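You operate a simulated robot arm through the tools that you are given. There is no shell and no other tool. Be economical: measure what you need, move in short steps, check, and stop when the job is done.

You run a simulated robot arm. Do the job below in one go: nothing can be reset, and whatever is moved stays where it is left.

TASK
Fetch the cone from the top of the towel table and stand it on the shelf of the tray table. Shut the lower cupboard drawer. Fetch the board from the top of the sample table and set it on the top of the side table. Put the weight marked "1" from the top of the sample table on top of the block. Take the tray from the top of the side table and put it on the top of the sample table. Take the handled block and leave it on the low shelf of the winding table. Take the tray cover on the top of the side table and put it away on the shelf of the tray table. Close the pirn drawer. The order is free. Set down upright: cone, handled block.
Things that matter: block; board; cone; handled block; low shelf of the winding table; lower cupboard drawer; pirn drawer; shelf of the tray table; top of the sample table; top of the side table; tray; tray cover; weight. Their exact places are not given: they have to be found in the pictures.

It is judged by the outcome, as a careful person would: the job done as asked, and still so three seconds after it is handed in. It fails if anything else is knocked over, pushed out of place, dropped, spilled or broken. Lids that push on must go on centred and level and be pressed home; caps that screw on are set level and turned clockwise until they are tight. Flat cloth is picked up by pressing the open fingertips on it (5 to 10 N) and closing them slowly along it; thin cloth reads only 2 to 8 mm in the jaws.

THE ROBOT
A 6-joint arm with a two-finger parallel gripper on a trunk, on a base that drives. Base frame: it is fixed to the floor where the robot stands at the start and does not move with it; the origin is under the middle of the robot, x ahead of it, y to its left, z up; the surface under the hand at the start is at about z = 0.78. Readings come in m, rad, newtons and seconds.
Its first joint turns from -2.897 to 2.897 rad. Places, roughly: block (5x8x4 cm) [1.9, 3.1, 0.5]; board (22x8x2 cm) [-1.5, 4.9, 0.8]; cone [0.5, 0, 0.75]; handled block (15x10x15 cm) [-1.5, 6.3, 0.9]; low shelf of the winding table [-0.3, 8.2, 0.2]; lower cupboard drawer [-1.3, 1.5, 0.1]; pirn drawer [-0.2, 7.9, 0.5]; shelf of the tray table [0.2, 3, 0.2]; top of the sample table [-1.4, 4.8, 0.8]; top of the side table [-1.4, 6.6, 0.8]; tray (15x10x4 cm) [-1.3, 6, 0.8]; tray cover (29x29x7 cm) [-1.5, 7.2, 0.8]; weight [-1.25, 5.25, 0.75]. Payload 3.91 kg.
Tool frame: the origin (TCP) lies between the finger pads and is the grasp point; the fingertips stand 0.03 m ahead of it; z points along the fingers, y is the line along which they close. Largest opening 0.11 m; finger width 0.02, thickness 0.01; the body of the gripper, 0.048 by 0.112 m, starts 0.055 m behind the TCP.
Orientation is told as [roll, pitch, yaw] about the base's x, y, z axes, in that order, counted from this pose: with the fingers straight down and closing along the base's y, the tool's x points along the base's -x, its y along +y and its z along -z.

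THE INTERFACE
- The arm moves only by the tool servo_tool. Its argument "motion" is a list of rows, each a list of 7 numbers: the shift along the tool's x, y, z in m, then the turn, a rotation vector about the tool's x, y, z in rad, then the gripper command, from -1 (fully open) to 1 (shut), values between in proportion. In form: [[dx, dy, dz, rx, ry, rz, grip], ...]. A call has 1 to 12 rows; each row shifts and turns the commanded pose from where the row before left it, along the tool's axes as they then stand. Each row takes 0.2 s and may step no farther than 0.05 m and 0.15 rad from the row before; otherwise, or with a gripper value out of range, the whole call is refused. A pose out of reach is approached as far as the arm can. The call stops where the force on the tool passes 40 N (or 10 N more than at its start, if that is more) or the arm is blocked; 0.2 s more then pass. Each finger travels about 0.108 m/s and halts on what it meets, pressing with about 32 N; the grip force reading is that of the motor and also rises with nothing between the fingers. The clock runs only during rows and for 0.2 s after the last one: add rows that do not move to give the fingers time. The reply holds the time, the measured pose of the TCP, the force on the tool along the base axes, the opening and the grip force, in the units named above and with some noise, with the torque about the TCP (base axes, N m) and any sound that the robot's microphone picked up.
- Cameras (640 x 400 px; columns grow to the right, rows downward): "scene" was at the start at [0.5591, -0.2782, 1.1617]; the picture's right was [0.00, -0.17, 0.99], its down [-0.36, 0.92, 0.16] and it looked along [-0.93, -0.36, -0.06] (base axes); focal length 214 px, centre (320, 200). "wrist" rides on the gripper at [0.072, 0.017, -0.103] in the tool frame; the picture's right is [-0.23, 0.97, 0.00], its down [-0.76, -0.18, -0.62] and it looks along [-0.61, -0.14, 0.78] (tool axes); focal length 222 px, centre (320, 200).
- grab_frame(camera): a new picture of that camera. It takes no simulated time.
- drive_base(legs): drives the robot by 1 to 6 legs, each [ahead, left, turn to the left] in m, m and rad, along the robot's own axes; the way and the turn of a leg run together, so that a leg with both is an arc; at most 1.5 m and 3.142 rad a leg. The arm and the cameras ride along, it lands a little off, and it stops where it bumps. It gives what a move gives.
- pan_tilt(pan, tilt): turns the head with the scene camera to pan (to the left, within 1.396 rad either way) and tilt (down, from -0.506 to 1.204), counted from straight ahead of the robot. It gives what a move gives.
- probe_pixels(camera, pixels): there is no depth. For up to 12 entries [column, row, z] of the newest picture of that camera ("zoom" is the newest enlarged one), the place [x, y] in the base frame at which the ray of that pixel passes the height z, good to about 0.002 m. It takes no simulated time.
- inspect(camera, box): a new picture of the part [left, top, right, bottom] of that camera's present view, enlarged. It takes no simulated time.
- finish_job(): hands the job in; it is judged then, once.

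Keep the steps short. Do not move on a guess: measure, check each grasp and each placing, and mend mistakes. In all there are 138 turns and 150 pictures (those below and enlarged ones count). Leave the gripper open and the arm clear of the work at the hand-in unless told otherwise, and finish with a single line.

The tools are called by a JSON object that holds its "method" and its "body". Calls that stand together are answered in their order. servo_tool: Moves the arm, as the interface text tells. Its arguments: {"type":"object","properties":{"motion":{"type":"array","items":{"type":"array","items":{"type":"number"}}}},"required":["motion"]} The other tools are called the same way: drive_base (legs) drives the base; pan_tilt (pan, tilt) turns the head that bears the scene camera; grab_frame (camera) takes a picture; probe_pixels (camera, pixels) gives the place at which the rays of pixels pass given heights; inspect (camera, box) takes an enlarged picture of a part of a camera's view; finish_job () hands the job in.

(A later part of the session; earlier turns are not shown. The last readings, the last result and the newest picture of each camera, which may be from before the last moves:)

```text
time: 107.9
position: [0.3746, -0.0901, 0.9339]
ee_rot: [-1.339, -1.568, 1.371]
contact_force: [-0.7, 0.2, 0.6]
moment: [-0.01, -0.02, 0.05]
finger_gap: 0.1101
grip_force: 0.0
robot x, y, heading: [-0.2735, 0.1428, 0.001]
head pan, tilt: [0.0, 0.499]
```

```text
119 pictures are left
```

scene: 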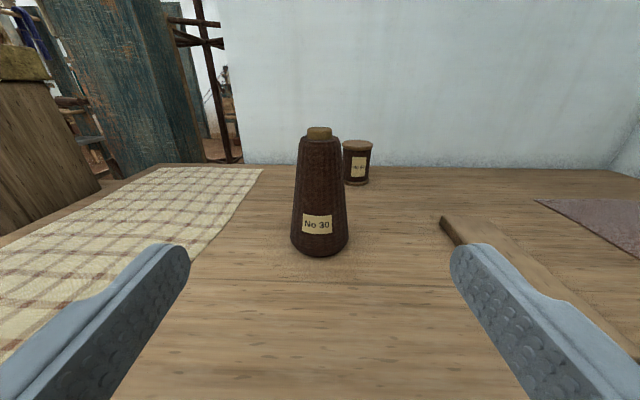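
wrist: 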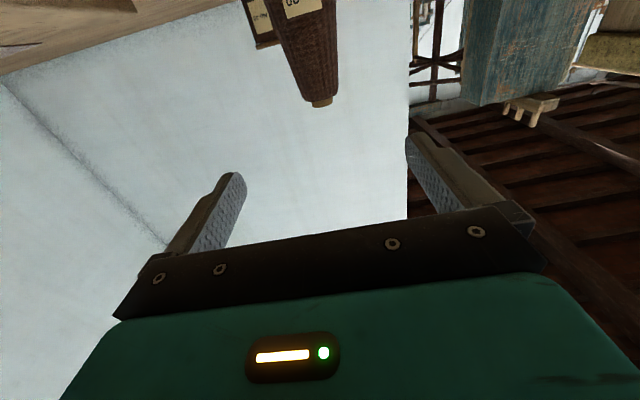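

{"method": "probe_pixels", "body": {"camera": "scene", "pixels": [[320, 257, 0.75], [320, 257, 0.78], [291, 245, 0.78], [348, 245, 0.78], [291, 245, 0.76], [348, 245, 0.76], [319, 133, 0.96], [319, 133, 0.98], [319, 133, 0.94], [307, 130, 0.96], [332, 130, 0.96]]}}

```text
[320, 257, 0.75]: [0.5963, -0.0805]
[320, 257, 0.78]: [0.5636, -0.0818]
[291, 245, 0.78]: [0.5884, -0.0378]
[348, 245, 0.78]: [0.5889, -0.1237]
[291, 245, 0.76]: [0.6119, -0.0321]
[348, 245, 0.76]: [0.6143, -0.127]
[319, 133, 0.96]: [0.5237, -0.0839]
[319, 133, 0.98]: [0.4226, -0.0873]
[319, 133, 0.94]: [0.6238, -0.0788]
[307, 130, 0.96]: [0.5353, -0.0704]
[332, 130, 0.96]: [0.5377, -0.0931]
```

Combining views, the table is at z≈0.785 and the cone's axis at (0.60, -0.081), top ≈0.945. I'll grip at z≈0.90: lower 0.03, drive 0.17 ahead, then check.

{"method": "servo_tool", "body": {"motion": [[0.03, 0.008, 0, 0, 0, 0, -1], [0, 0, 0, 0, 0, 0, -1]]}}

{"method": "drive_base", "body": {"legs": [[0.16, 0, 0]]}}

{"method": "grab_frame", "body": {"camera": "scene"}}

```text
time: 108.5
position: [0.3742, -0.0816, 0.9035]
ee_rot: [-1.374, -1.566, 1.409]
contact_force: [-0.4, 0.7, -0.4]
moment: [-0.01, 0.0, 0.03]
finger_gap: 0.1102
grip_force: 0.2
robot x, y, heading: [-0.2731, 0.144, 0.001]
head pan, tilt: [0.0, 0.499]
```

```text
time: 109.9
position: [0.5344, -0.0813, 0.9036]
ee_rot: [-1.385, -1.567, 1.419]
contact_force: [0.0, 0.2, 0.3]
moment: [0.03, -0.01, -0.01]
finger_gap: 0.11
grip_force: 0.0
robot x, y, heading: [-0.109, 0.1411, -0.001]
head pan, tilt: [0.0, 0.499]
```

```text
118 pictures are left
```

scene: 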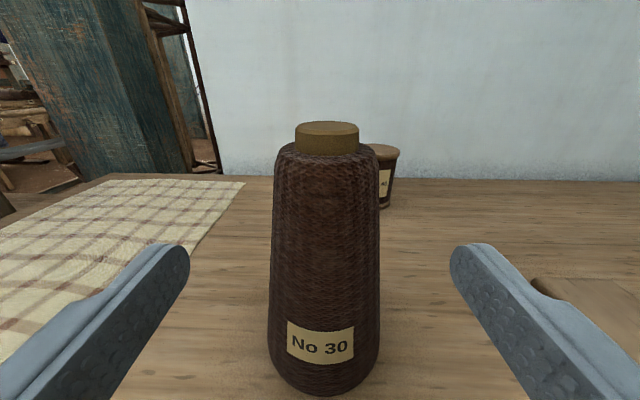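

Centred. I'll move forward 0.066 and close.

{"method": "servo_tool", "body": {"motion": [[0, 0, 0.022, 0, 0, 0, -1], [0, 0, 0.022, 0, 0, 0, -1], [0, 0, 0.022, 0, 0, 0, -1], [0, 0, 0, 0, 0, 0, 0.2], [0, 0, 0, 0, 0, 0, 1], [0, 0, 0, 0, 0, 0, 1], [0, 0, 0, 0, 0, 0, 1]]}}

{"method": "servo_tool", "body": {"motion": [[-0.02, 0, 0, 0, 0, 0, 1], [-0.02, 0, 0, 0, 0, 0, 1], [-0.02, 0, 0, 0, 0, 0, 1], [0, 0, 0, 0, 0, 0, 1]]}}

{"method": "grab_frame", "body": {"camera": "scene"}}

```text
time: 111.5
position: [0.6, -0.0801, 0.904]
ee_rot: [-1.552, -1.568, 1.587]
contact_force: [1.7, -2.8, 6.9]
moment: [-0.04, -0.14, -0.08]
finger_gap: 0.0603
grip_force: 31.8
robot x, y, heading: [-0.1118, 0.1454, -0.001]
head pan, tilt: [0.0, 0.499]
```

```text
time: 112.5
position: [0.6017, -0.0801, 0.9636]
ee_rot: [-1.373, -1.567, 1.408]
contact_force: [0.0, -0.6, -0.2]
moment: [0.02, 0.0, 0.02]
finger_gap: 0.0001
grip_force: 32.0
robot x, y, heading: [-0.1112, 0.1461, -0.003]
head pan, tilt: [0.0, 0.499]
```

```text
117 pictures are left
```

scene: 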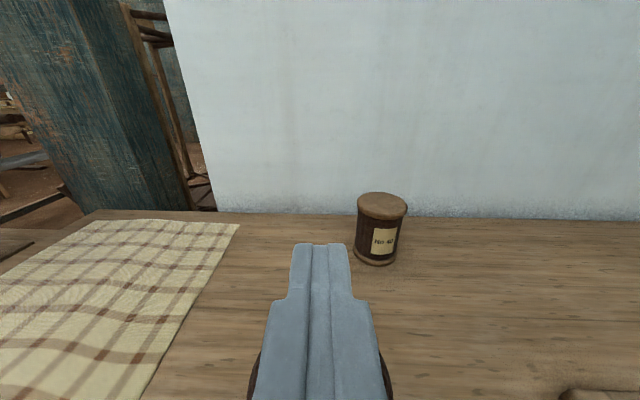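

The fingers slid up off the taper and the cone stayed. I'll rise and back off a little to look.

{"method": "servo_tool", "body": {"motion": [[-0.03, 0, 0, 0, 0, 0, 1], [0, 0, -0.05, 0, 0, 0, 1], [0, 0, -0.05, 0, 0, 0, 1], [0, 0, -0.05, 0, 0, 0, -1], [0, 0, 0, 0, 0, 0, -1], [0, 0, 0, 0, 0, 0, -1]]}}

{"method": "grab_frame", "body": {"camera": "scene"}}

```text
time: 113.9
position: [0.4498, -0.0841, 0.9922]
ee_rot: [-1.357, -1.567, 1.391]
contact_force: [0.2, -0.2, -0.5]
moment: [0.01, -0.03, 0.0]
finger_gap: 0.11
grip_force: 0.0
robot x, y, heading: [-0.1105, 0.1433, 0.005]
head pan, tilt: [0.0, 0.499]
```

```text
116 pictures are left
```

scene: 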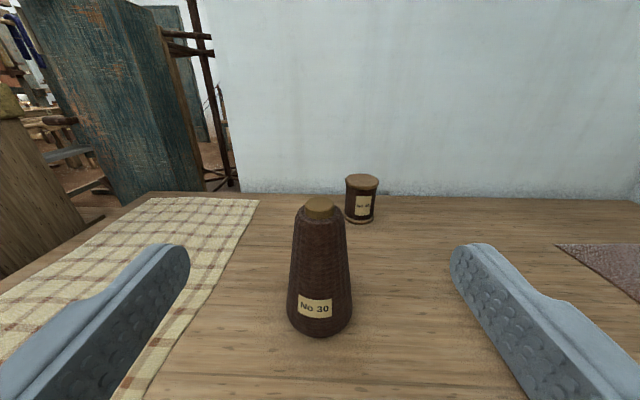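

{"method": "inspect", "body": {"camera": "scene", "box": [260, 180, 380, 350]}}

{"method": "probe_pixels", "body": {"camera": "scene", "pixels": [[320, 337, 0.785], [287, 313, 0.785], [352, 313, 0.785], [320, 203, 0.945], [304, 201, 0.945], [336, 201, 0.945], [294, 213, 0.93], [346, 213, 0.93]]}}

```text
2.35 times, centred on (320, 265) of scene
```

zoom: 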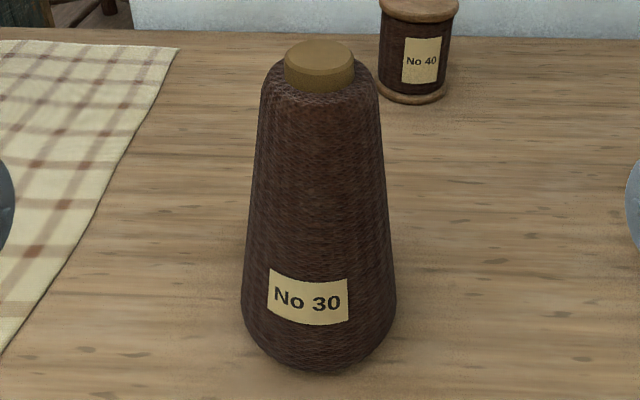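

```text
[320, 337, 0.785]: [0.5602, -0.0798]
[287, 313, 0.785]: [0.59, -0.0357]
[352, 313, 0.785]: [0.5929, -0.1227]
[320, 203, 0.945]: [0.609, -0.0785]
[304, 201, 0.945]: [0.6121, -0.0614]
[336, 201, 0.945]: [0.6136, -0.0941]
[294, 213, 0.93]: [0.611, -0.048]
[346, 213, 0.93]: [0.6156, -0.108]
```

Cone still stands; I gripped the rounded shoulder. I'll pitch the hand about 0.5 rad downward so I can grip lower, at about z 0.852 (diameter ≈0.072).

{"method": "servo_tool", "body": {"motion": [[0, 0, 0, 0, 0.125, 0, -1], [0, 0, 0, 0, 0.125, 0, -1], [0, 0, 0, 0, 0.125, 0, -1], [0, 0, 0, 0, 0.125, 0, -1], [0.025, 0.0025, 0.041, 0, 0, 0, -1], [0.025, 0.0025, 0.041, 0, 0, 0, -1], [0, 0, 0, 0, 0, 0, -1]]}}

{"method": "grab_frame", "body": {"camera": "wrist"}}

{"method": "grab_frame", "body": {"camera": "scene"}}

```text
time: 115.5
position: [0.4986, -0.0757, 0.9127]
ee_rot: [-0.007, -1.071, 0.043]
contact_force: [0.1, 0.5, 0.4]
moment: [0.03, -0.02, 0.01]
finger_gap: 0.11
grip_force: 0.1
robot x, y, heading: [-0.1126, 0.146, 0.005]
head pan, tilt: [0.0, 0.499]
```

```text
114 pictures are left
```

wrist: 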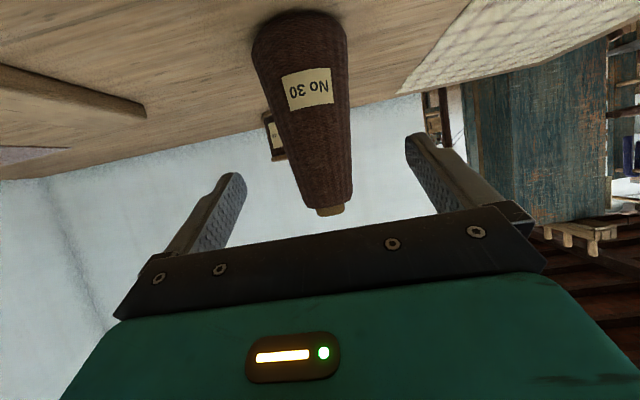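

```text
113 pictures are left
```

scene: 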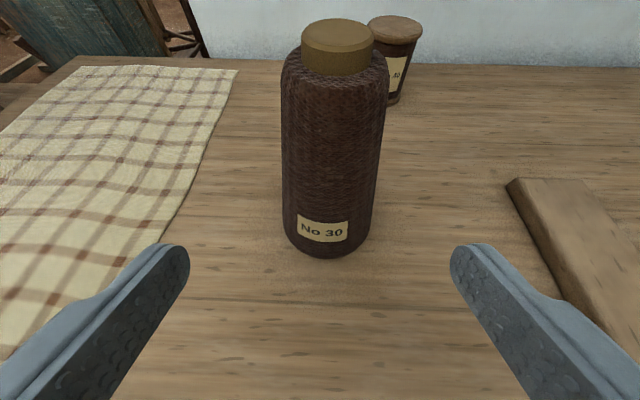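

{"method": "servo_tool", "body": {"motion": [[0, -0.002, 0.03, 0, 0, 0, -1], [0, -0.002, 0.03, 0, 0, 0, -1], [0, -0.002, 0.03, 0, 0, 0, -1], [0, -0.002, 0.03, 0, 0, 0, -1], [0, 0, 0, 0, 0, 0, 0.2], [0, 0, 0, 0, 0, 0, 0.6], [0, 0, 0, 0, 0, 0, 1], [0, 0, 0, 0, 0, 0, 1], [0, 0, 0, 0, 0, 0, 1]]}}

{"method": "grab_frame", "body": {"camera": "scene"}}

```text
time: 116.5
position: [0.595, -0.0834, 0.8663]
ee_rot: [-0.018, -1.083, 0.049]
contact_force: [-6.5, 1.7, 20.3]
moment: [0.01, -0.55, 0.03]
finger_gap: 0.1099
grip_force: 0.2
robot x, y, heading: [-0.1099, 0.1426, 0.001]
head pan, tilt: [0.0, 0.499]
stopped in row 4: the force on the tool passed its limit at 58 N (the readings are from after the stop); the commanded pose is now the measured one
```

```text
112 pictures are left
```

scene: 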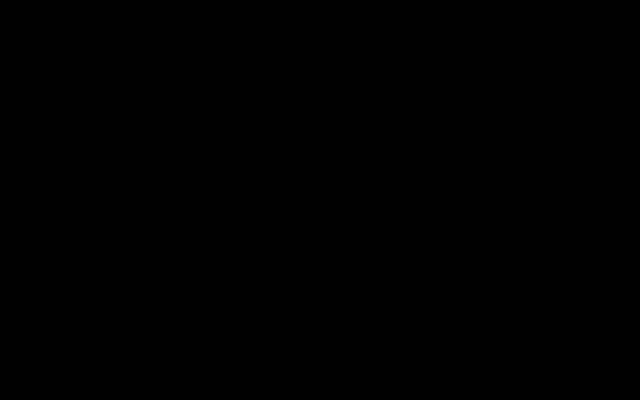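

The hand's top housing pressed on the cone's tip. I'll back off along the fingers and look.

{"method": "servo_tool", "body": {"motion": [[0, 0, -0.03, 0, 0, 0, -1], [0, 0, -0.035, 0, 0, 0, -1], [0, 0, -0.035, 0, 0, 0, -1], [0, 0, -0.02, 0, -0.123, 0, -1], [0, 0, -0.01, 0, -0.123, 0, -1], [0, 0, 0, 0, -0.123, 0, -1], [0, 0, 0, 0, -0.123, 0, -1], [0, 0, 0, 0, 0, 0, -1]]}}

{"method": "grab_frame", "body": {"camera": "scene"}}

```text
time: 118.3
position: [0.48, -0.0852, 0.9248]
ee_rot: [-1.81, -1.562, 1.841]
contact_force: [1.1, -0.7, 0.9]
moment: [0.0, 0.01, 0.01]
finger_gap: 0.1101
grip_force: 0.0
robot x, y, heading: [-0.1129, 0.1432, 0.004]
head pan, tilt: [0.0, 0.499]
```

```text
111 pictures are left
```

scene: 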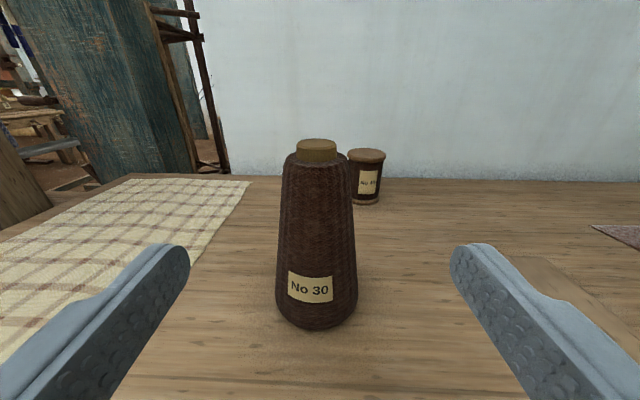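

Cone still upright in place. I'll try again horizontally at z≈0.885 with a very slow lift.

{"method": "servo_tool", "body": {"motion": [[0.02, 0.001, 0.02, 0, 0, 0, -1], [0.02, 0.001, 0.03, 0, 0, 0, -1], [0, 0, 0.04, 0, 0, 0, -1], [0, 0, 0.03, 0, 0, 0, -1], [0, 0, 0, 0, 0, 0, 0.2], [0, 0, 0, 0, 0, 0, 0.6], [0, 0, 0, 0, 0, 0, 1], [0, 0, 0, 0, 0, 0, 1], [0, 0, 0, 0, 0, 0, 1]]}}

{"method": "servo_tool", "body": {"motion": [[-0.002, 0, 0, 0, 0, 0, 1], [-0.002, 0, 0, 0, 0, 0, 1], [-0.002, 0, 0, 0, 0, 0, 1], [-0.002, 0, 0, 0, 0, 0, 1]]}}

```text
time: 120.3
position: [0.6028, -0.079, 0.8863]
ee_rot: [-1.696, -1.564, 1.73]
contact_force: [1.6, -0.7, 2.1]
moment: [-0.19, -0.09, 0.12]
finger_gap: 0.0645
grip_force: 32.2
robot x, y, heading: [-0.1178, 0.1428, 0.005]
head pan, tilt: [0.0, 0.499]
```

```text
time: 121.3
position: [0.5999, -0.0806, 0.8931]
ee_rot: [-1.61, -1.565, 1.643]
contact_force: [-0.3, -0.6, -1.7]
moment: [-0.04, 0.01, 0.01]
finger_gap: 0.0646
grip_force: 31.8
robot x, y, heading: [-0.1114, 0.1441, 0.006]
head pan, tilt: [0.0, 0.499]
```

The gap stays at 0.0646 while the hand rises, so it holds. I'll continue slowly.

{"method": "servo_tool", "body": {"motion": [[-0.004, 0, 0, 0, 0, 0, 1], [-0.006, 0, 0, 0, 0, 0, 1], [-0.008, 0, 0, 0, 0, 0, 1], [-0.01, 0, 0, 0, 0, 0, 1], [-0.01, 0, 0, 0, 0, 0, 1], [-0.01, 0, 0, 0, 0, 0, 1], [-0.01, 0, 0, 0, 0, 0, 1], [0, 0, 0, 0, 0, 0, 1]]}}

{"method": "grab_frame", "body": {"camera": "scene"}}

```text
time: 123.1
position: [0.6005, -0.0791, 0.9499]
ee_rot: [-1.61, -1.564, 1.645]
contact_force: [1.1, -0.6, -2.7]
moment: [0.04, -0.02, 0.01]
finger_gap: 0.0645
grip_force: 32.4
robot x, y, heading: [-0.1141, 0.1425, 0.004]
head pan, tilt: [0.0, 0.499]
```

```text
110 pictures are left
```

scene: 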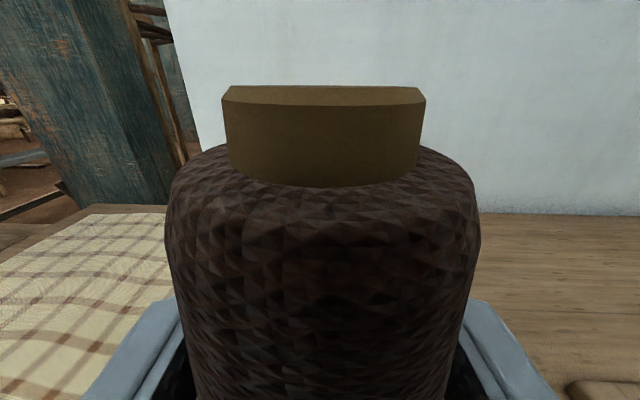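

Cone held firmly (bottom ≈0.10 below the TCP). I'll lift a bit more, back away and drive to the tray table's west side.

{"method": "servo_tool", "body": {"motion": [[-0.01, 0, 0, 0, 0, 0, 1], [-0.015, 0, 0, 0, 0, 0, 1], [-0.015, 0, 0, 0, 0, 0, 1], [-0.015, 0, 0, 0, 0, 0, 1], [-0.01, 0, 0, 0, 0, 0, 1]]}}

{"method": "drive_base", "body": {"legs": [[-0.5, 0, 0], [-0.1, 1.4, 0], [-0.18, 1.42, 0]]}}

{"method": "grab_frame", "body": {"camera": "scene"}}

```text
time: 124.3
position: [0.6009, -0.0794, 1.0155]
ee_rot: [-1.711, -1.564, 1.745]
contact_force: [-0.1, -0.1, -1.2]
moment: [-0.01, 0.0, -0.01]
finger_gap: 0.0642
grip_force: 32.0
robot x, y, heading: [-0.1115, 0.1476, 0.0]
head pan, tilt: [0.0, 0.499]
```

```text
time: 140.3
position: [-0.2224, 2.6834, 1.0143]
ee_rot: [-1.653, -1.565, 1.684]
contact_force: [0.3, -0.6, -2.0]
moment: [0.01, -0.01, 0.04]
finger_gap: 0.0639
grip_force: 32.0
robot x, y, heading: [-0.9364, 2.906, 0.002]
head pan, tilt: [0.0, 0.499]
```

```text
109 pictures are left
```

scene: 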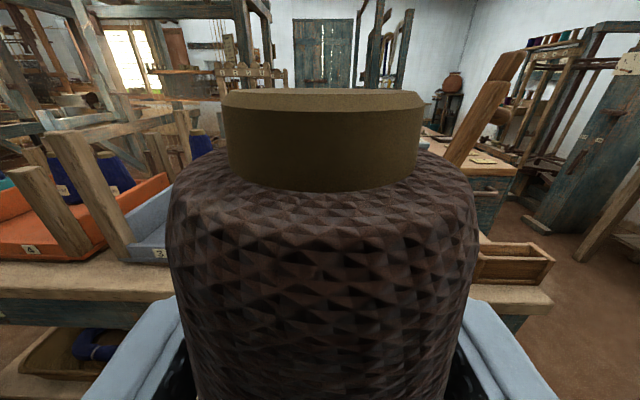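

{"method": "servo_tool", "body": {"motion": [[0.045, 0.008, 0.005, 0, 0, 0, 1], [0.045, 0.008, 0.005, 0, 0, 0, 1], [0.045, 0.008, 0.005, 0, 0, 0, 1], [0.045, 0.008, 0.005, 0, 0, 0, 1], [0.045, 0.008, 0.005, 0, 0, 0, 1], [0.045, 0.008, 0.005, 0, 0, 0, 1], [0.045, 0.008, 0.005, 0, 0, 0, 1], [0.045, 0.008, 0.005, 0, 0, 0, 1], [0.045, 0.008, 0.005, 0, 0, 0, 1], [0.045, 0.008, 0.01, 0, 0, 0, 1], [0.04, 0.008, 0.015, 0, 0, 0, 1], [0.03, 0.008, 0.02, 0, 0, 0, 1]]}}

```text
time: 142.9
position: [-0.1092, 2.7448, 0.5366]
ee_rot: [1.428, -1.517, -1.377]
contact_force: [-0.2, 0.2, -0.9]
moment: [0.0, 0.02, 0.01]
finger_gap: 0.064
grip_force: 32.3
out of reach, approached as far as the arm can: row 9, 10, 11
robot x, y, heading: [-0.9354, 2.9084, -0.001]
head pan, tilt: [0.0, 0.499]
```

{"method": "servo_tool", "body": {"motion": [[0.03, 0.005, 0.0, 0, 0, 0, 1], [0.03, 0.005, 0.0, 0, 0, 0, 1], [0.03, 0.005, 0.0, 0, 0, 0, 1]]}}

{"method": "grab_frame", "body": {"camera": "scene"}}

{"method": "grab_frame", "body": {"camera": "wrist"}}

```text
time: 143.7
position: [-0.0943, 2.7448, 0.4676]
ee_rot: [1.442, -1.491, -1.385]
contact_force: [0.4, -0.4, -1.6]
moment: [-0.02, -0.02, 0.0]
finger_gap: 0.0643
grip_force: 31.6
out of reach, approached as far as the arm can: row 1, 2, 3
robot x, y, heading: [-0.934, 2.9084, 0.0]
head pan, tilt: [0.0, 0.499]
```

```text
108 pictures are left
```

scene: 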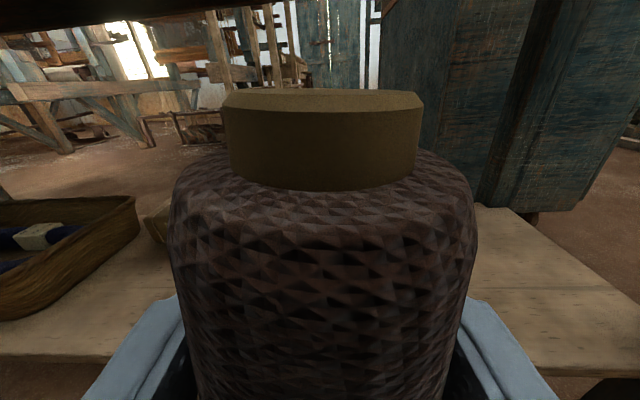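

```text
107 pictures are left
```

wrist: 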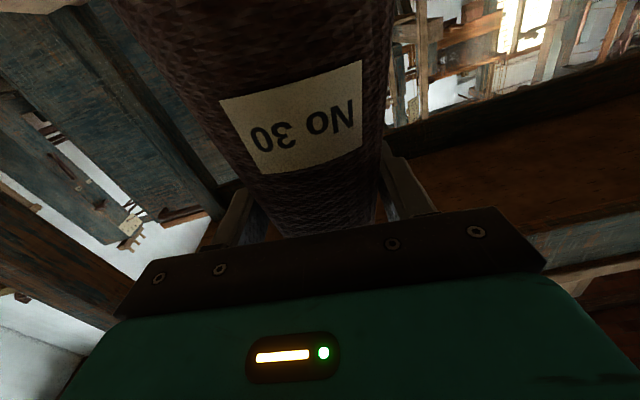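

The cone is now under the apron height and above the shelf. I'll drive ahead 0.2 to bring it over the shelf.

{"method": "drive_base", "body": {"legs": [[0.18, 0.08, 0]]}}

{"method": "servo_tool", "body": {"motion": [[0.02, 0, 0.005, 0, 0, 0, 1], [0.02, 0, 0.005, 0, 0, 0, 1], [0.02, 0, 0.005, 0, 0, 0, 1], [0.02, 0, 0.005, 0, 0, 0, 1], [0, 0, 0, 0, 0, 0, 1]]}}

{"method": "grab_frame", "body": {"camera": "scene"}}

```text
time: 145.3
position: [0.0885, 2.8245, 0.466]
ee_rot: [1.432, -1.493, -1.381]
contact_force: [-0.7, 0.3, -1.8]
moment: [0.0, 0.04, -0.02]
finger_gap: 0.0642
grip_force: 32.2
robot x, y, heading: [-0.7533, 2.9882, -0.003]
head pan, tilt: [0.0, 0.499]
```

```text
time: 146.5
position: [0.1137, 2.8261, 0.391]
ee_rot: [1.447, -1.476, -1.392]
contact_force: [-0.4, -0.3, -2.9]
moment: [-0.03, -0.03, 0.06]
finger_gap: 0.064
grip_force: 32.5
out of reach, approached as far as the arm can: row 3, 4
robot x, y, heading: [-0.7514, 2.9872, -0.002]
head pan, tilt: [0.0, 0.499]
```

```text
106 pictures are left
```

scene: 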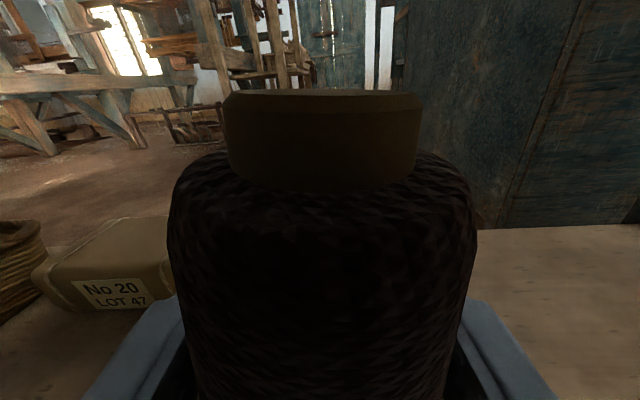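

I'll shift 0.05 left, correct a 0.09 rad roll, and lower slowly until contact.

{"method": "drive_base", "body": {"legs": [[0, 0.06, 0]]}}

{"method": "servo_tool", "body": {"motion": [[0.01, 0, 0.005, 0, 0, -0.045, 1], [0.01, 0, 0.005, 0, 0, -0.045, 1], [0.01, 0, 0.005, 0, 0, 0, 1], [0.01, 0, 0.005, 0, 0, 0, 1], [0.01, 0, 0.005, 0, 0, 0, 1], [0, 0, 0, 0, 0, 0, 1]]}}

```text
time: 147.5
position: [0.1143, 2.8866, 0.3906]
ee_rot: [1.443, -1.477, -1.389]
contact_force: [0.0, -0.7, -1.8]
moment: [-0.01, -0.02, 0.0]
finger_gap: 0.064
grip_force: 31.8
robot x, y, heading: [-0.7502, 3.0496, -0.003]
head pan, tilt: [0.0, 0.499]
```

```text
time: 148.9
position: [0.1419, 2.8851, 0.3564]
ee_rot: [1.403, -1.48, -1.338]
contact_force: [0.2, 0.1, -2.5]
moment: [0.02, -0.01, 0.02]
finger_gap: 0.0643
grip_force: 33.0
out of reach, approached as far as the arm can: row 1, 2
robot x, y, heading: [-0.7525, 3.0512, -0.001]
head pan, tilt: [0.0, 0.499]
```

{"method": "servo_tool", "body": {"motion": [[0, 0, 0.005, 0, 0, -0.045, 1], [0, 0, 0.005, 0, 0, -0.045, 1], [0.01, 0, 0.003, 0, 0, 0, 1], [0.01, 0, 0.003, 0, 0, 0, 1], [0.01, 0, 0.003, 0, 0, 0, 1], [0, 0, 0, 0, 0, 0, 1]]}}

```text
time: 150.0
position: [0.1513, 2.8873, 0.3395]
ee_rot: [1.522, -1.482, -1.457]
contact_force: [-2.9, 0.2, 14.7]
moment: [-0.25, -0.12, 0.03]
finger_gap: 0.0664
grip_force: 31.6
out of reach, approached as far as the arm can: row 1, 2
robot x, y, heading: [-0.7507, 3.049, -0.004]
head pan, tilt: [0.0, 0.499]
stopped in row 5: the force on the tool passed its limit at 68 N (the readings are from after the stop); the commanded pose is now the measured one
```

Contact: the cone's base is on the shelf (gap crept to 0.066). I'll ease up slightly and open slowly.

{"method": "servo_tool", "body": {"motion": [[-0.003, 0, 0, 0, 0, 0, 1], [0, 0, 0, 0, 0, 0, 0.2], [0, 0, 0, 0, 0, 0, -0.2], [0, 0, 0, 0, 0, 0, -0.4], [0, 0, 0, 0, 0, 0, -1], [0, 0, 0, 0, 0, 0, -1]]}}

{"method": "grab_frame", "body": {"camera": "scene"}}

{"method": "grab_frame", "body": {"camera": "wrist"}}

```text
time: 151.4
position: [0.151, 2.8861, 0.341]
ee_rot: [1.488, -1.481, -1.423]
contact_force: [-0.2, 0.0, -0.5]
moment: [-0.01, 0.0, 0.01]
finger_gap: 0.1101
grip_force: 0.1
robot x, y, heading: [-0.7481, 3.0534, -0.003]
head pan, tilt: [0.0, 0.499]
```

```text
105 pictures are left
```

scene: 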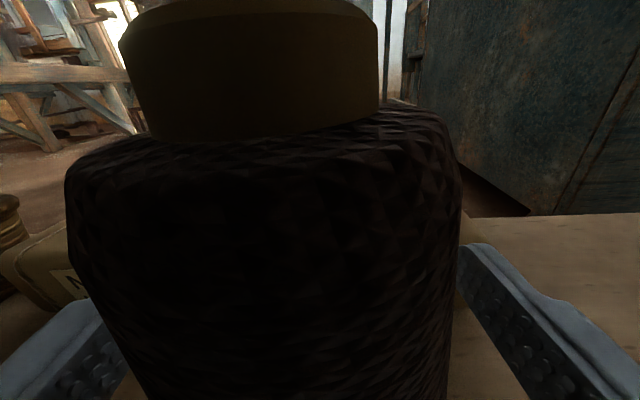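

```text
104 pictures are left
```

wrist: 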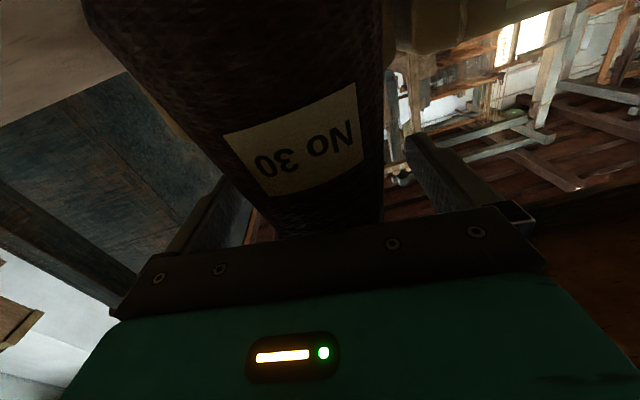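

Cone stands free between the open fingers. I'll back the base straight out.

{"method": "drive_base", "body": {"legs": [[-0.24, 0, 0]]}}

{"method": "grab_frame", "body": {"camera": "scene"}}

```text
time: 153.2
position: [-0.0896, 2.8879, 0.3396]
ee_rot: [1.491, -1.482, -1.424]
contact_force: [-0.8, 1.1, -0.1]
moment: [-0.01, 0.02, -0.01]
finger_gap: 0.1097
grip_force: 0.1
robot x, y, heading: [-0.9923, 3.0538, -0.001]
head pan, tilt: [0.0, 0.499]
```

```text
103 pictures are left
```

scene: 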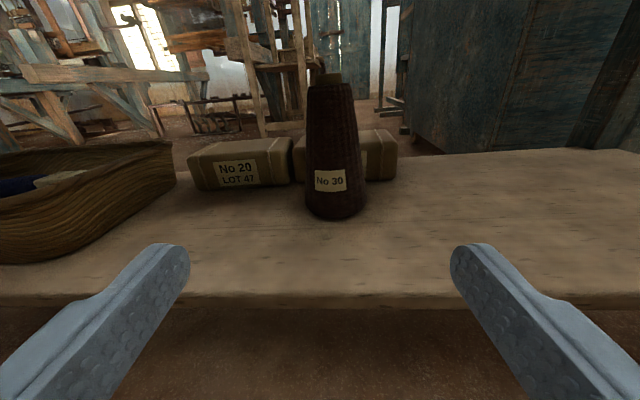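

Cone stands upright on the shelf. I'll measure the shelf and the free space for the cover.

{"method": "probe_pixels", "body": {"camera": "scene", "pixels": [[336, 220, 0.235], [307, 208, 0.235], [366, 206, 0.235], [320, 297, 0.235], [397, 179, 0.235], [300, 185, 0.235], [600, 298, 0.235], [605, 148, 0.235], [300, 297, 0.22], [336, 220, 0.22]]}}

{"method": "pan_tilt", "body": {"pan": -0.5, "tilt": 0.3}}

{"method": "grab_frame", "body": {"camera": "scene"}}

```text
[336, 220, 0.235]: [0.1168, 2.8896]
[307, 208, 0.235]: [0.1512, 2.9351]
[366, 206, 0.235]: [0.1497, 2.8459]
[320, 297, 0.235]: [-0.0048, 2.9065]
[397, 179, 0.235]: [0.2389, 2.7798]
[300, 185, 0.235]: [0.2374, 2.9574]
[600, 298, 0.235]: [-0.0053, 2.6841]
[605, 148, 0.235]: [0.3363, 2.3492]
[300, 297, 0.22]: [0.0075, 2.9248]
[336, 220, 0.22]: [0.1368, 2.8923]
```

```text
time: 154.1
position: [-0.0895, 2.8881, 0.34]
ee_rot: [1.488, -1.481, -1.421]
contact_force: [-0.9, -0.5, -0.3]
moment: [-0.03, -0.04, 0.01]
finger_gap: 0.1104
grip_force: 0.0
robot x, y, heading: [-0.994, 3.0513, -0.001]
head pan, tilt: [-0.499, 0.3]
```

```text
102 pictures are left
```

scene: 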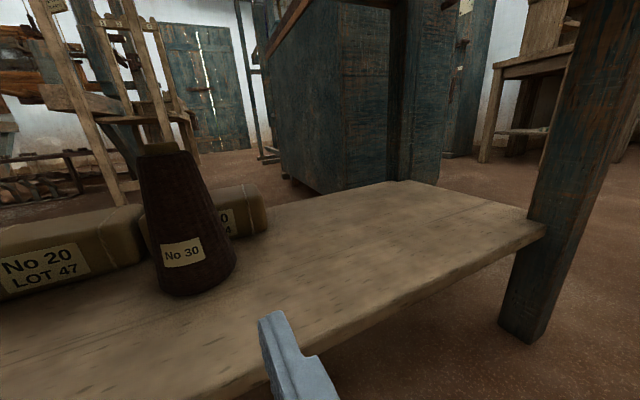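

{"method": "probe_pixels", "body": {"camera": "scene", "pixels": [[545, 238, 0.235], [527, 222, 0.235], [400, 180, 0.235], [437, 184, 0.235], [267, 236, 0.235]]}}

{"method": "servo_tool", "body": {"motion": [[-0.045, 0, 0, 0, 0, 0, -1], [-0.045, 0, 0, 0, 0, 0, -1], [-0.045, 0, 0, 0, 0, 0, -1], [-0.045, 0, -0.005, 0, 0, 0, -1], [-0.045, 0, -0.005, 0, 0, 0, -1], [-0.045, 0, -0.005, 0, 0, 0, -1], [-0.045, 0, -0.01, 0, 0, 0, -1], [-0.045, 0, -0.01, 0, 0, 0, -1], [-0.045, 0, -0.01, 0, 0, 0, -1], [-0.045, 0, -0.01, 0, 0, 0, -1], [-0.045, 0, -0.01, 0, 0, 0, -1], [-0.045, 0, -0.01, 0, 0, 0, -1]]}}

{"method": "servo_tool", "body": {"motion": [[-0.03, 0, -0.035, 0, 0, 0, -1], [-0.03, 0, -0.035, 0, 0, 0, -1], [-0.03, 0, -0.035, 0, 0, 0, -1], [-0.03, 0, -0.035, 0, 0, 0, -1], [-0.03, 0, -0.035, 0, 0, 0, -1], [-0.03, 0, -0.035, 0, 0, 0, -1], [-0.03, 0, -0.035, 0, 0, 0, -1], [-0.03, 0, -0.035, 0, 0, 0, -1], [-0.02, 0, -0.03, 0, 0, 0, -1]]}}

{"method": "pan_tilt", "body": {"pan": 1.2, "tilt": 0.4}}

{"method": "grab_frame", "body": {"camera": "scene"}}

```text
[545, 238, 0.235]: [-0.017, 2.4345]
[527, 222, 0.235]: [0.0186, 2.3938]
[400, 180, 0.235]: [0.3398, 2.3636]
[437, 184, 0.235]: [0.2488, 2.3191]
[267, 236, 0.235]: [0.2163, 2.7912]
```

```text
time: 156.7
position: [-0.1583, 2.8334, 0.8796]
ee_rot: [1.478, -1.479, -1.412]
contact_force: [-0.3, -0.3, -0.5]
moment: [-0.01, -0.02, 0.04]
finger_gap: 0.1101
grip_force: 0.0
robot x, y, heading: [-0.9918, 3.0499, -0.0]
head pan, tilt: [-0.499, 0.3]
```

```text
time: 158.7
position: [-0.4647, 2.7909, 1.1384]
ee_rot: [1.487, -1.479, -1.421]
contact_force: [0.2, 0.4, -0.5]
moment: [0.01, -0.02, 0.06]
finger_gap: 0.1099
grip_force: 0.0
robot x, y, heading: [-0.9922, 3.0522, 0.002]
head pan, tilt: [-0.499, 0.3]
```

```text
time: 160.4
position: [-0.4631, 2.7907, 1.139]
ee_rot: [1.49, -1.48, -1.427]
contact_force: [-0.1, 0.4, 0.2]
moment: [-0.03, -0.01, -0.01]
finger_gap: 0.11
grip_force: 0.0
robot x, y, heading: [-0.9919, 3.054, 0.001]
head pan, tilt: [1.201, 0.4]
```

```text
101 pictures are left
```

scene: 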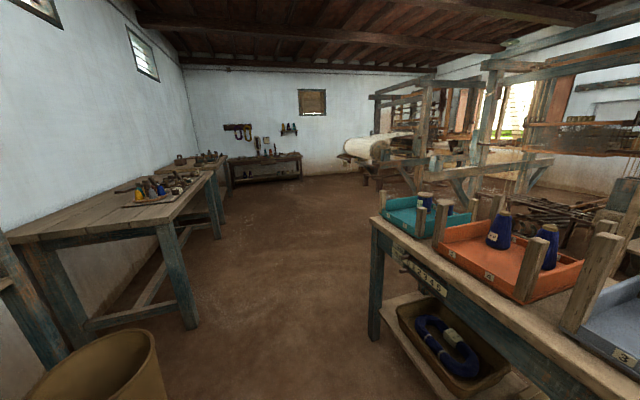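

I'll turn to face +y and drive up beside the sample table.

{"method": "drive_base", "body": {"legs": [[0, 0, 1.57], [0, -0.4, 0], [1.45, 0, 0]]}}

{"method": "pan_tilt", "body": {"pan": 0.9, "tilt": 0.6}}

{"method": "grab_frame", "body": {"camera": "scene"}}

```text
time: 173.7
position: [-0.3587, 5.052, 1.1388]
ee_rot: [1.489, -1.482, 0.167]
contact_force: [-0.3, -0.5, 0.3]
moment: [0.0, 0.03, -0.02]
finger_gap: 0.1099
grip_force: 0.1
robot x, y, heading: [-0.6087, 4.5193, 1.59]
head pan, tilt: [1.201, 0.4]
```

```text
time: 174.4
position: [-0.359, 5.0522, 1.139]
ee_rot: [1.493, -1.483, 0.169]
contact_force: [-0.2, -0.7, -0.7]
moment: [0.01, 0.01, -0.01]
finger_gap: 0.11
grip_force: 0.0
robot x, y, heading: [-0.6079, 4.5231, 1.59]
head pan, tilt: [0.901, 0.6]
```

```text
100 pictures are left
```

scene: 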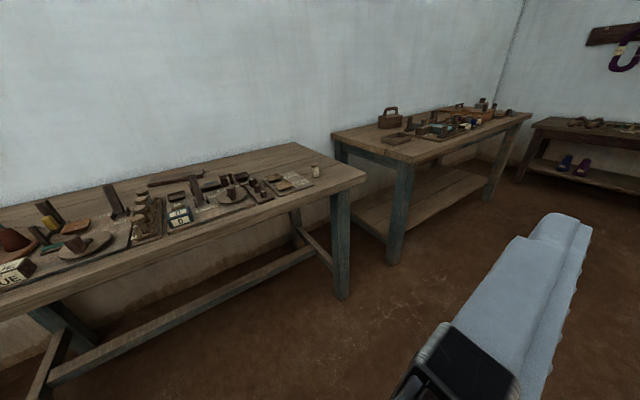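

{"method": "inspect", "body": {"camera": "scene", "box": [80, 130, 380, 280]}}

{"method": "inspect", "body": {"camera": "scene", "box": [320, 70, 560, 200]}}

```text
2.13 times, centred on (230, 205) of scene
```

zoom: 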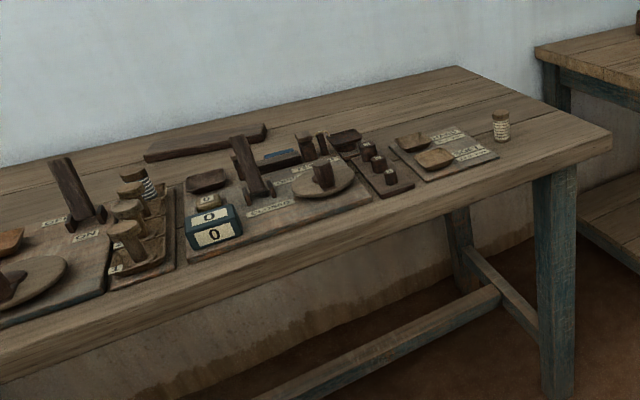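

```text
2.67 times, centred on (440, 135) of scene
```

zoom: 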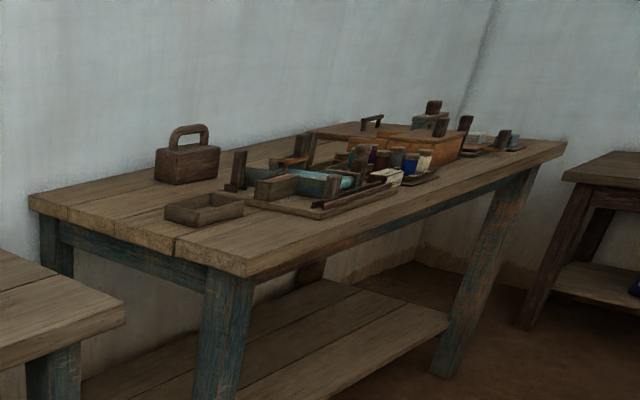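

{"method": "grab_frame", "body": {"camera": "scene"}}

{"method": "probe_pixels", "body": {"camera": "scene", "pixels": [[366, 178, 0.78], [150, 186, 0.79], [200, 177, 0.79], [260, 185, 0.8], [437, 164, 0.78], [532, 113, 0.78], [397, 139, 0.78], [390, 128, 0.78], [475, 108, 0.8], [0, 318, 0.78], [296, 142, 0.78]]}}

```text
97 pictures are left
```

scene: 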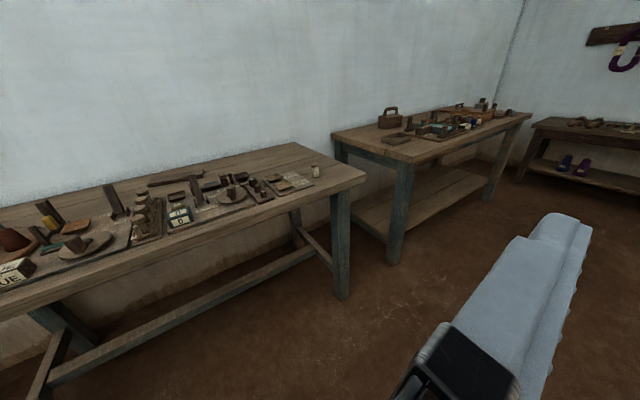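

```text
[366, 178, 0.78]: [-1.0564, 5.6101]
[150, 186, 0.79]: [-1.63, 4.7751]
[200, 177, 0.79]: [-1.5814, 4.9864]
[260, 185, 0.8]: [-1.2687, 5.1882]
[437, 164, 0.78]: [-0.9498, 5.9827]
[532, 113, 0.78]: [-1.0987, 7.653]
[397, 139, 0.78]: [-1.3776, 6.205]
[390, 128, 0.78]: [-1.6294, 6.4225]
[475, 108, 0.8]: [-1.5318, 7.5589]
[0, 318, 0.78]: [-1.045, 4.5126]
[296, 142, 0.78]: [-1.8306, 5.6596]
```

Sample table front edge x≈-1.05. I'll face it squarely near y 4.9 and look down on it.

{"method": "drive_base", "body": {"legs": [[0.42, 0.06, 0], [0, 0, 1.55]]}}

{"method": "pan_tilt", "body": {"pan": 0.0, "tilt": 0.6}}

{"method": "grab_frame", "body": {"camera": "scene"}}

```text
time: 180.8
position: [-1.1941, 5.2113, 1.1387]
ee_rot: [1.492, -1.482, 1.688]
contact_force: [-0.5, 0.8, 0.2]
moment: [0.01, 0.0, -0.01]
finger_gap: 0.11
grip_force: 0.1
robot x, y, heading: [-0.6709, 4.9354, 3.111]
head pan, tilt: [0.901, 0.6]
```

```text
time: 182.0
position: [-1.1947, 5.2122, 1.1397]
ee_rot: [1.491, -1.481, 1.688]
contact_force: [0.1, 0.1, -0.6]
moment: [-0.01, -0.01, -0.03]
finger_gap: 0.1101
grip_force: 0.1
robot x, y, heading: [-0.6735, 4.9337, 3.114]
head pan, tilt: [0.0, 0.6]
```

```text
96 pictures are left
```

scene: 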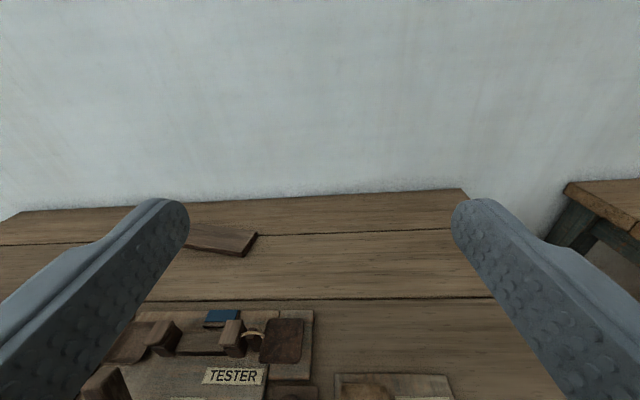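

{"method": "servo_tool", "body": {"motion": [[0, 0.02, 0, 0, 0.123, 0, -1], [0, 0.02, 0, 0, 0.123, 0, -1], [0, 0.02, 0, 0, 0.123, 0, -1], [0, 0.02, 0, 0, 0.123, 0, -1], [0, 0.02, 0, 0, 0.123, 0, -1], [0, 0.02, 0, 0, 0.123, 0, -1], [0, 0.02, 0, 0, 0.123, 0, -1], [0, 0.02, 0, 0, 0.123, 0, -1], [0, 0.02, 0, 0, 0.123, 0, -1], [0, 0.02, 0, 0, 0.123, 0, -1], [0, 0.02, 0, 0, 0.123, 0, -1], [0, 0.02, 0, 0, 0.123, 0, -1]]}}

{"method": "pan_tilt", "body": {"pan": 0.0, "tilt": 0.0}}

{"method": "grab_frame", "body": {"camera": "scene"}}

```text
time: 184.6
position: [-1.1844, 4.973, 1.1612]
ee_rot: [0.09, -0.086, -3.111]
contact_force: [0.8, -0.6, -0.1]
moment: [0.01, 0.04, 0.0]
finger_gap: 0.11
grip_force: 0.1
robot x, y, heading: [-0.6739, 4.9358, 3.106]
head pan, tilt: [0.0, 0.6]
```

```text
time: 185.6
position: [-1.1855, 4.9728, 1.1612]
ee_rot: [0.09, -0.087, -3.113]
contact_force: [0.0, 0.4, 0.0]
moment: [0.01, 0.0, 0.03]
finger_gap: 0.1102
grip_force: 0.0
robot x, y, heading: [-0.6723, 4.9358, 3.107]
head pan, tilt: [0.0, 0.0]
```

```text
95 pictures are left
```

scene: 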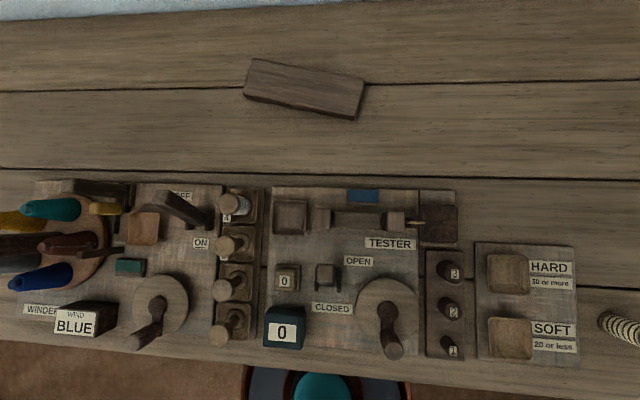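

Very clear view. Board at (303,88); weights 3, 2, 1 at (445, 275/310/345). I'll measure these.

{"method": "probe_pixels", "body": {"camera": "scene", "pixels": [[250, 59, 0.8], [365, 80, 0.8], [355, 119, 0.8], [243, 99, 0.8], [444, 342, 0.8], [448, 350, 0.82], [445, 275, 0.8], [445, 310, 0.8], [425, 251, 0.78], [463, 360, 0.78], [573, 245, 0.78], [480, 362, 0.78]]}}

{"method": "inspect", "body": {"camera": "scene", "box": [400, 230, 640, 380]}}

```text
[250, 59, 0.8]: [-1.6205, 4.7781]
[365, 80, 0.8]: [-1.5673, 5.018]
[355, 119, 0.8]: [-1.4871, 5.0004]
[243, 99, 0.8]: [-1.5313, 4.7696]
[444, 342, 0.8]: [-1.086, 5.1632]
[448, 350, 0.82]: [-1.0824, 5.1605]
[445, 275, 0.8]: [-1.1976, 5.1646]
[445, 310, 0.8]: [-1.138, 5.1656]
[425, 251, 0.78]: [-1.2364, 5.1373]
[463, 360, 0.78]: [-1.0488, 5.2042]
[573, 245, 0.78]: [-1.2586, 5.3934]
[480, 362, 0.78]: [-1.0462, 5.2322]
```

```text
2.67 times, centred on (520, 305) of scene
```

zoom: 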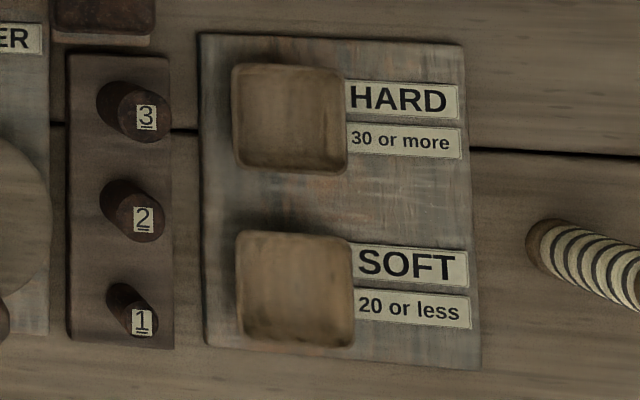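

Board centre ≈(-1.55, 4.89), long axis tilted 0.2 rad from y. I'll level the hand, move over it and yaw so that the fingers close across its 8 cm width.

{"method": "servo_tool", "body": {"motion": [[-0.03, 0.006, 0, 0.045, 0.0435, 0, -1], [-0.03, 0.006, 0, 0.045, 0.0435, 0, -1], [-0.045, 0.011, 0, 0, 0, 0, -1], [-0.045, 0.011, 0, 0, 0, 0, -1], [-0.045, 0.011, 0, 0, 0, 0, -1], [-0.045, 0.011, 0, 0, 0, 0, -1], [-0.045, 0.011, 0, 0, 0, 0, -1], [-0.045, 0.011, 0, 0, 0, 0, -1], [-0.02, 0, 0, 0, 0, 0, -1]]}}

{"method": "servo_tool", "body": {"motion": [[0, 0, 0, 0, 0, -0.1485, -1], [0, 0, 0.01, 0, 0, -0.1485, -1], [0, 0, 0.01, 0, 0, -0.1485, -1], [0, 0, 0.01, 0, 0, -0.1485, -1], [0, 0, 0.02, 0, 0, -0.1485, -1], [0, 0, 0.02, 0, 0, -0.1485, -1], [0, 0, 0.02, 0, 0, -0.1485, -1], [0, 0, 0.02, 0, 0, -0.1485, -1], [0, 0, 0.02, 0, 0, -0.1485, -1]]}}

{"method": "grab_frame", "body": {"camera": "scene"}}

```text
time: 187.6
position: [-1.5336, 4.8845, 1.1667]
ee_rot: [0.0, 0.0, -3.108]
contact_force: [-0.2, 0.9, 0.5]
moment: [-0.01, 0.0, -0.01]
finger_gap: 0.1101
grip_force: 0.1
robot x, y, heading: [-0.6745, 4.9373, 3.114]
head pan, tilt: [0.0, 0.0]
```

```text
time: 189.6
position: [-1.533, 4.8835, 1.035]
ee_rot: [-0.001, 0.0, -1.769]
contact_force: [0.5, -0.4, 1.3]
moment: [-0.01, 0.05, 0.01]
finger_gap: 0.11
grip_force: 0.1
robot x, y, heading: [-0.674, 4.9358, 3.113]
head pan, tilt: [0.0, 0.0]
```

```text
93 pictures are left
```

scene: 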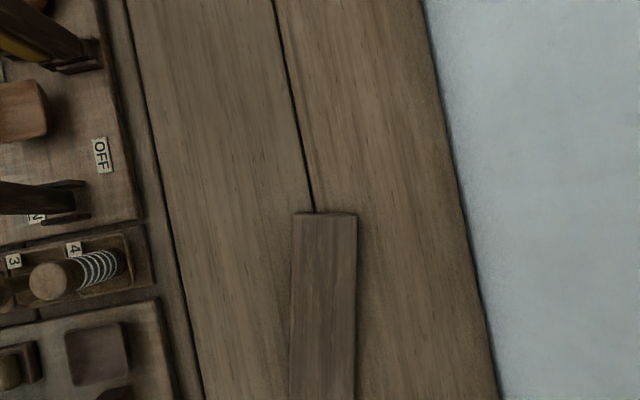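

{"method": "probe_pixels", "body": {"camera": "scene", "pixels": [[292, 215, 0.8], [357, 215, 0.8], [290, 390, 0.8], [356, 390, 0.8], [292, 215, 0.83], [357, 215, 0.83]]}}

{"method": "grab_frame", "body": {"camera": "wrist"}}

```text
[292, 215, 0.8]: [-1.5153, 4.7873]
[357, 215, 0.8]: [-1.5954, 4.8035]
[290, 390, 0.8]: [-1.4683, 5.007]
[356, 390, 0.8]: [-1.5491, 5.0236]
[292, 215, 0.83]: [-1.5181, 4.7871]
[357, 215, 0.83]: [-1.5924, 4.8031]
```

```text
92 pictures are left
```

wrist: 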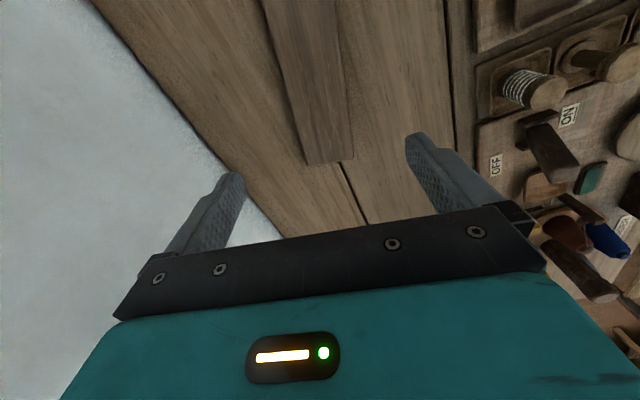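

Width at z 0.80 matches 8 cm, so the board top is ≈0.805 and the centre ≈(-1.532, 4.903). I'll descend to TCP 0.822 and close.

{"method": "servo_tool", "body": {"motion": [[0.02, 0, 0.03, 0, 0, 0, -1], [0, 0, 0.05, 0, 0, 0, -1], [0, 0, 0.05, 0, 0, 0, -1], [0, 0, 0.04, 0, 0, 0, -1], [0, 0, 0.02, 0, 0, 0, -1], [0, 0, 0.012, 0, 0, 0, -1], [0, 0, 0.011, 0, 0, 0, -1], [0, 0, 0, 0, 0, 0, 0], [0, 0, 0, 0, 0, 0, 1], [0, 0, 0, 0, 0, 0, 1], [0, 0, 0, 0, 0, 0, 1]]}}

{"method": "servo_tool", "body": {"motion": [[0, 0, -0.01, 0, 0, 0, 1], [0, 0, -0.02, 0, 0, 0, 1], [0, 0, -0.03, 0, 0, 0, 1], [0, 0, -0.03, 0, 0, 0, 1], [0, 0, -0.03, 0, 0, 0, 1], [0, 0, -0.03, 0, 0, 0, 1]]}}

{"method": "grab_frame", "body": {"camera": "wrist"}}

```text
time: 190.9
position: [-1.5286, 4.903, 0.8494]
ee_rot: [-0.008, 0.0, -1.77]
contact_force: [8.5, 1.0, 14.2]
moment: [-0.04, -1.21, 0.21]
finger_gap: 0.1102
grip_force: 0.1
robot x, y, heading: [-0.6724, 4.9349, 3.107]
head pan, tilt: [0.0, 0.0]
stopped in row 6: the force on the tool passed its limit at 58 N (the readings are from after the stop); the commanded pose is now the measured one
```

```text
time: 192.3
position: [-1.5271, 4.9039, 0.998]
ee_rot: [-0.004, -0.002, -1.771]
contact_force: [0.6, -0.1, -2.1]
moment: [0.05, -0.02, 0.0]
finger_gap: 0.0735
grip_force: 31.5
robot x, y, heading: [-0.673, 4.9383, 3.109]
head pan, tilt: [0.0, 0.0]
```

```text
91 pictures are left
```

wrist: 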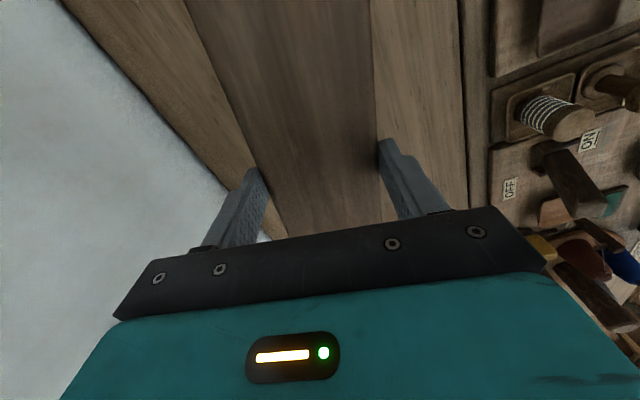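

Board is held (gap 0.0735). So this table's top is ≈0.815. I'll pull in, raise, and move to the side table.

{"method": "servo_tool", "body": {"motion": [[0.008, 0.04, -0.015, 0, 0, 0, 1], [0.008, 0.04, -0.015, 0, 0, 0, 1], [0.008, 0.04, -0.015, 0, 0, 0, 1], [0.008, 0.04, -0.015, 0, 0, 0, 1], [0.008, 0.04, -0.015, 0, 0, 0, 1], [0.008, 0.04, -0.015, 0, 0, 0, 1], [0.008, 0.04, -0.015, 0, 0, 0, 1], [0.008, 0.04, -0.015, 0, 0, 0, 1]]}}

{"method": "drive_base", "body": {"legs": [[-0.02, -1.25, 0.03]]}}

{"method": "grab_frame", "body": {"camera": "scene"}}

```text
time: 194.1
position: [-1.2001, 4.9036, 1.1153]
ee_rot: [-0.005, -0.003, -1.77]
contact_force: [-1.6, 0.1, -2.1]
moment: [-0.01, -0.08, -0.02]
finger_gap: 0.0734
grip_force: 32.1
robot x, y, heading: [-0.6703, 4.936, 3.109]
head pan, tilt: [0.0, 0.0]
```

```text
time: 200.4
position: [-1.155, 6.1489, 1.1152]
ee_rot: [-0.008, -0.004, -1.748]
contact_force: [-0.2, 0.3, -2.3]
moment: [0.0, 0.0, 0.01]
finger_gap: 0.0737
grip_force: 31.5
robot x, y, heading: [-0.6321, 6.1908, 3.135]
head pan, tilt: [0.0, 0.0]
```

```text
90 pictures are left
```

scene: 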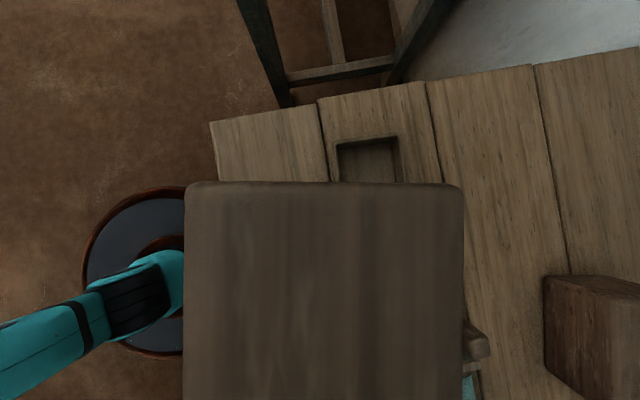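

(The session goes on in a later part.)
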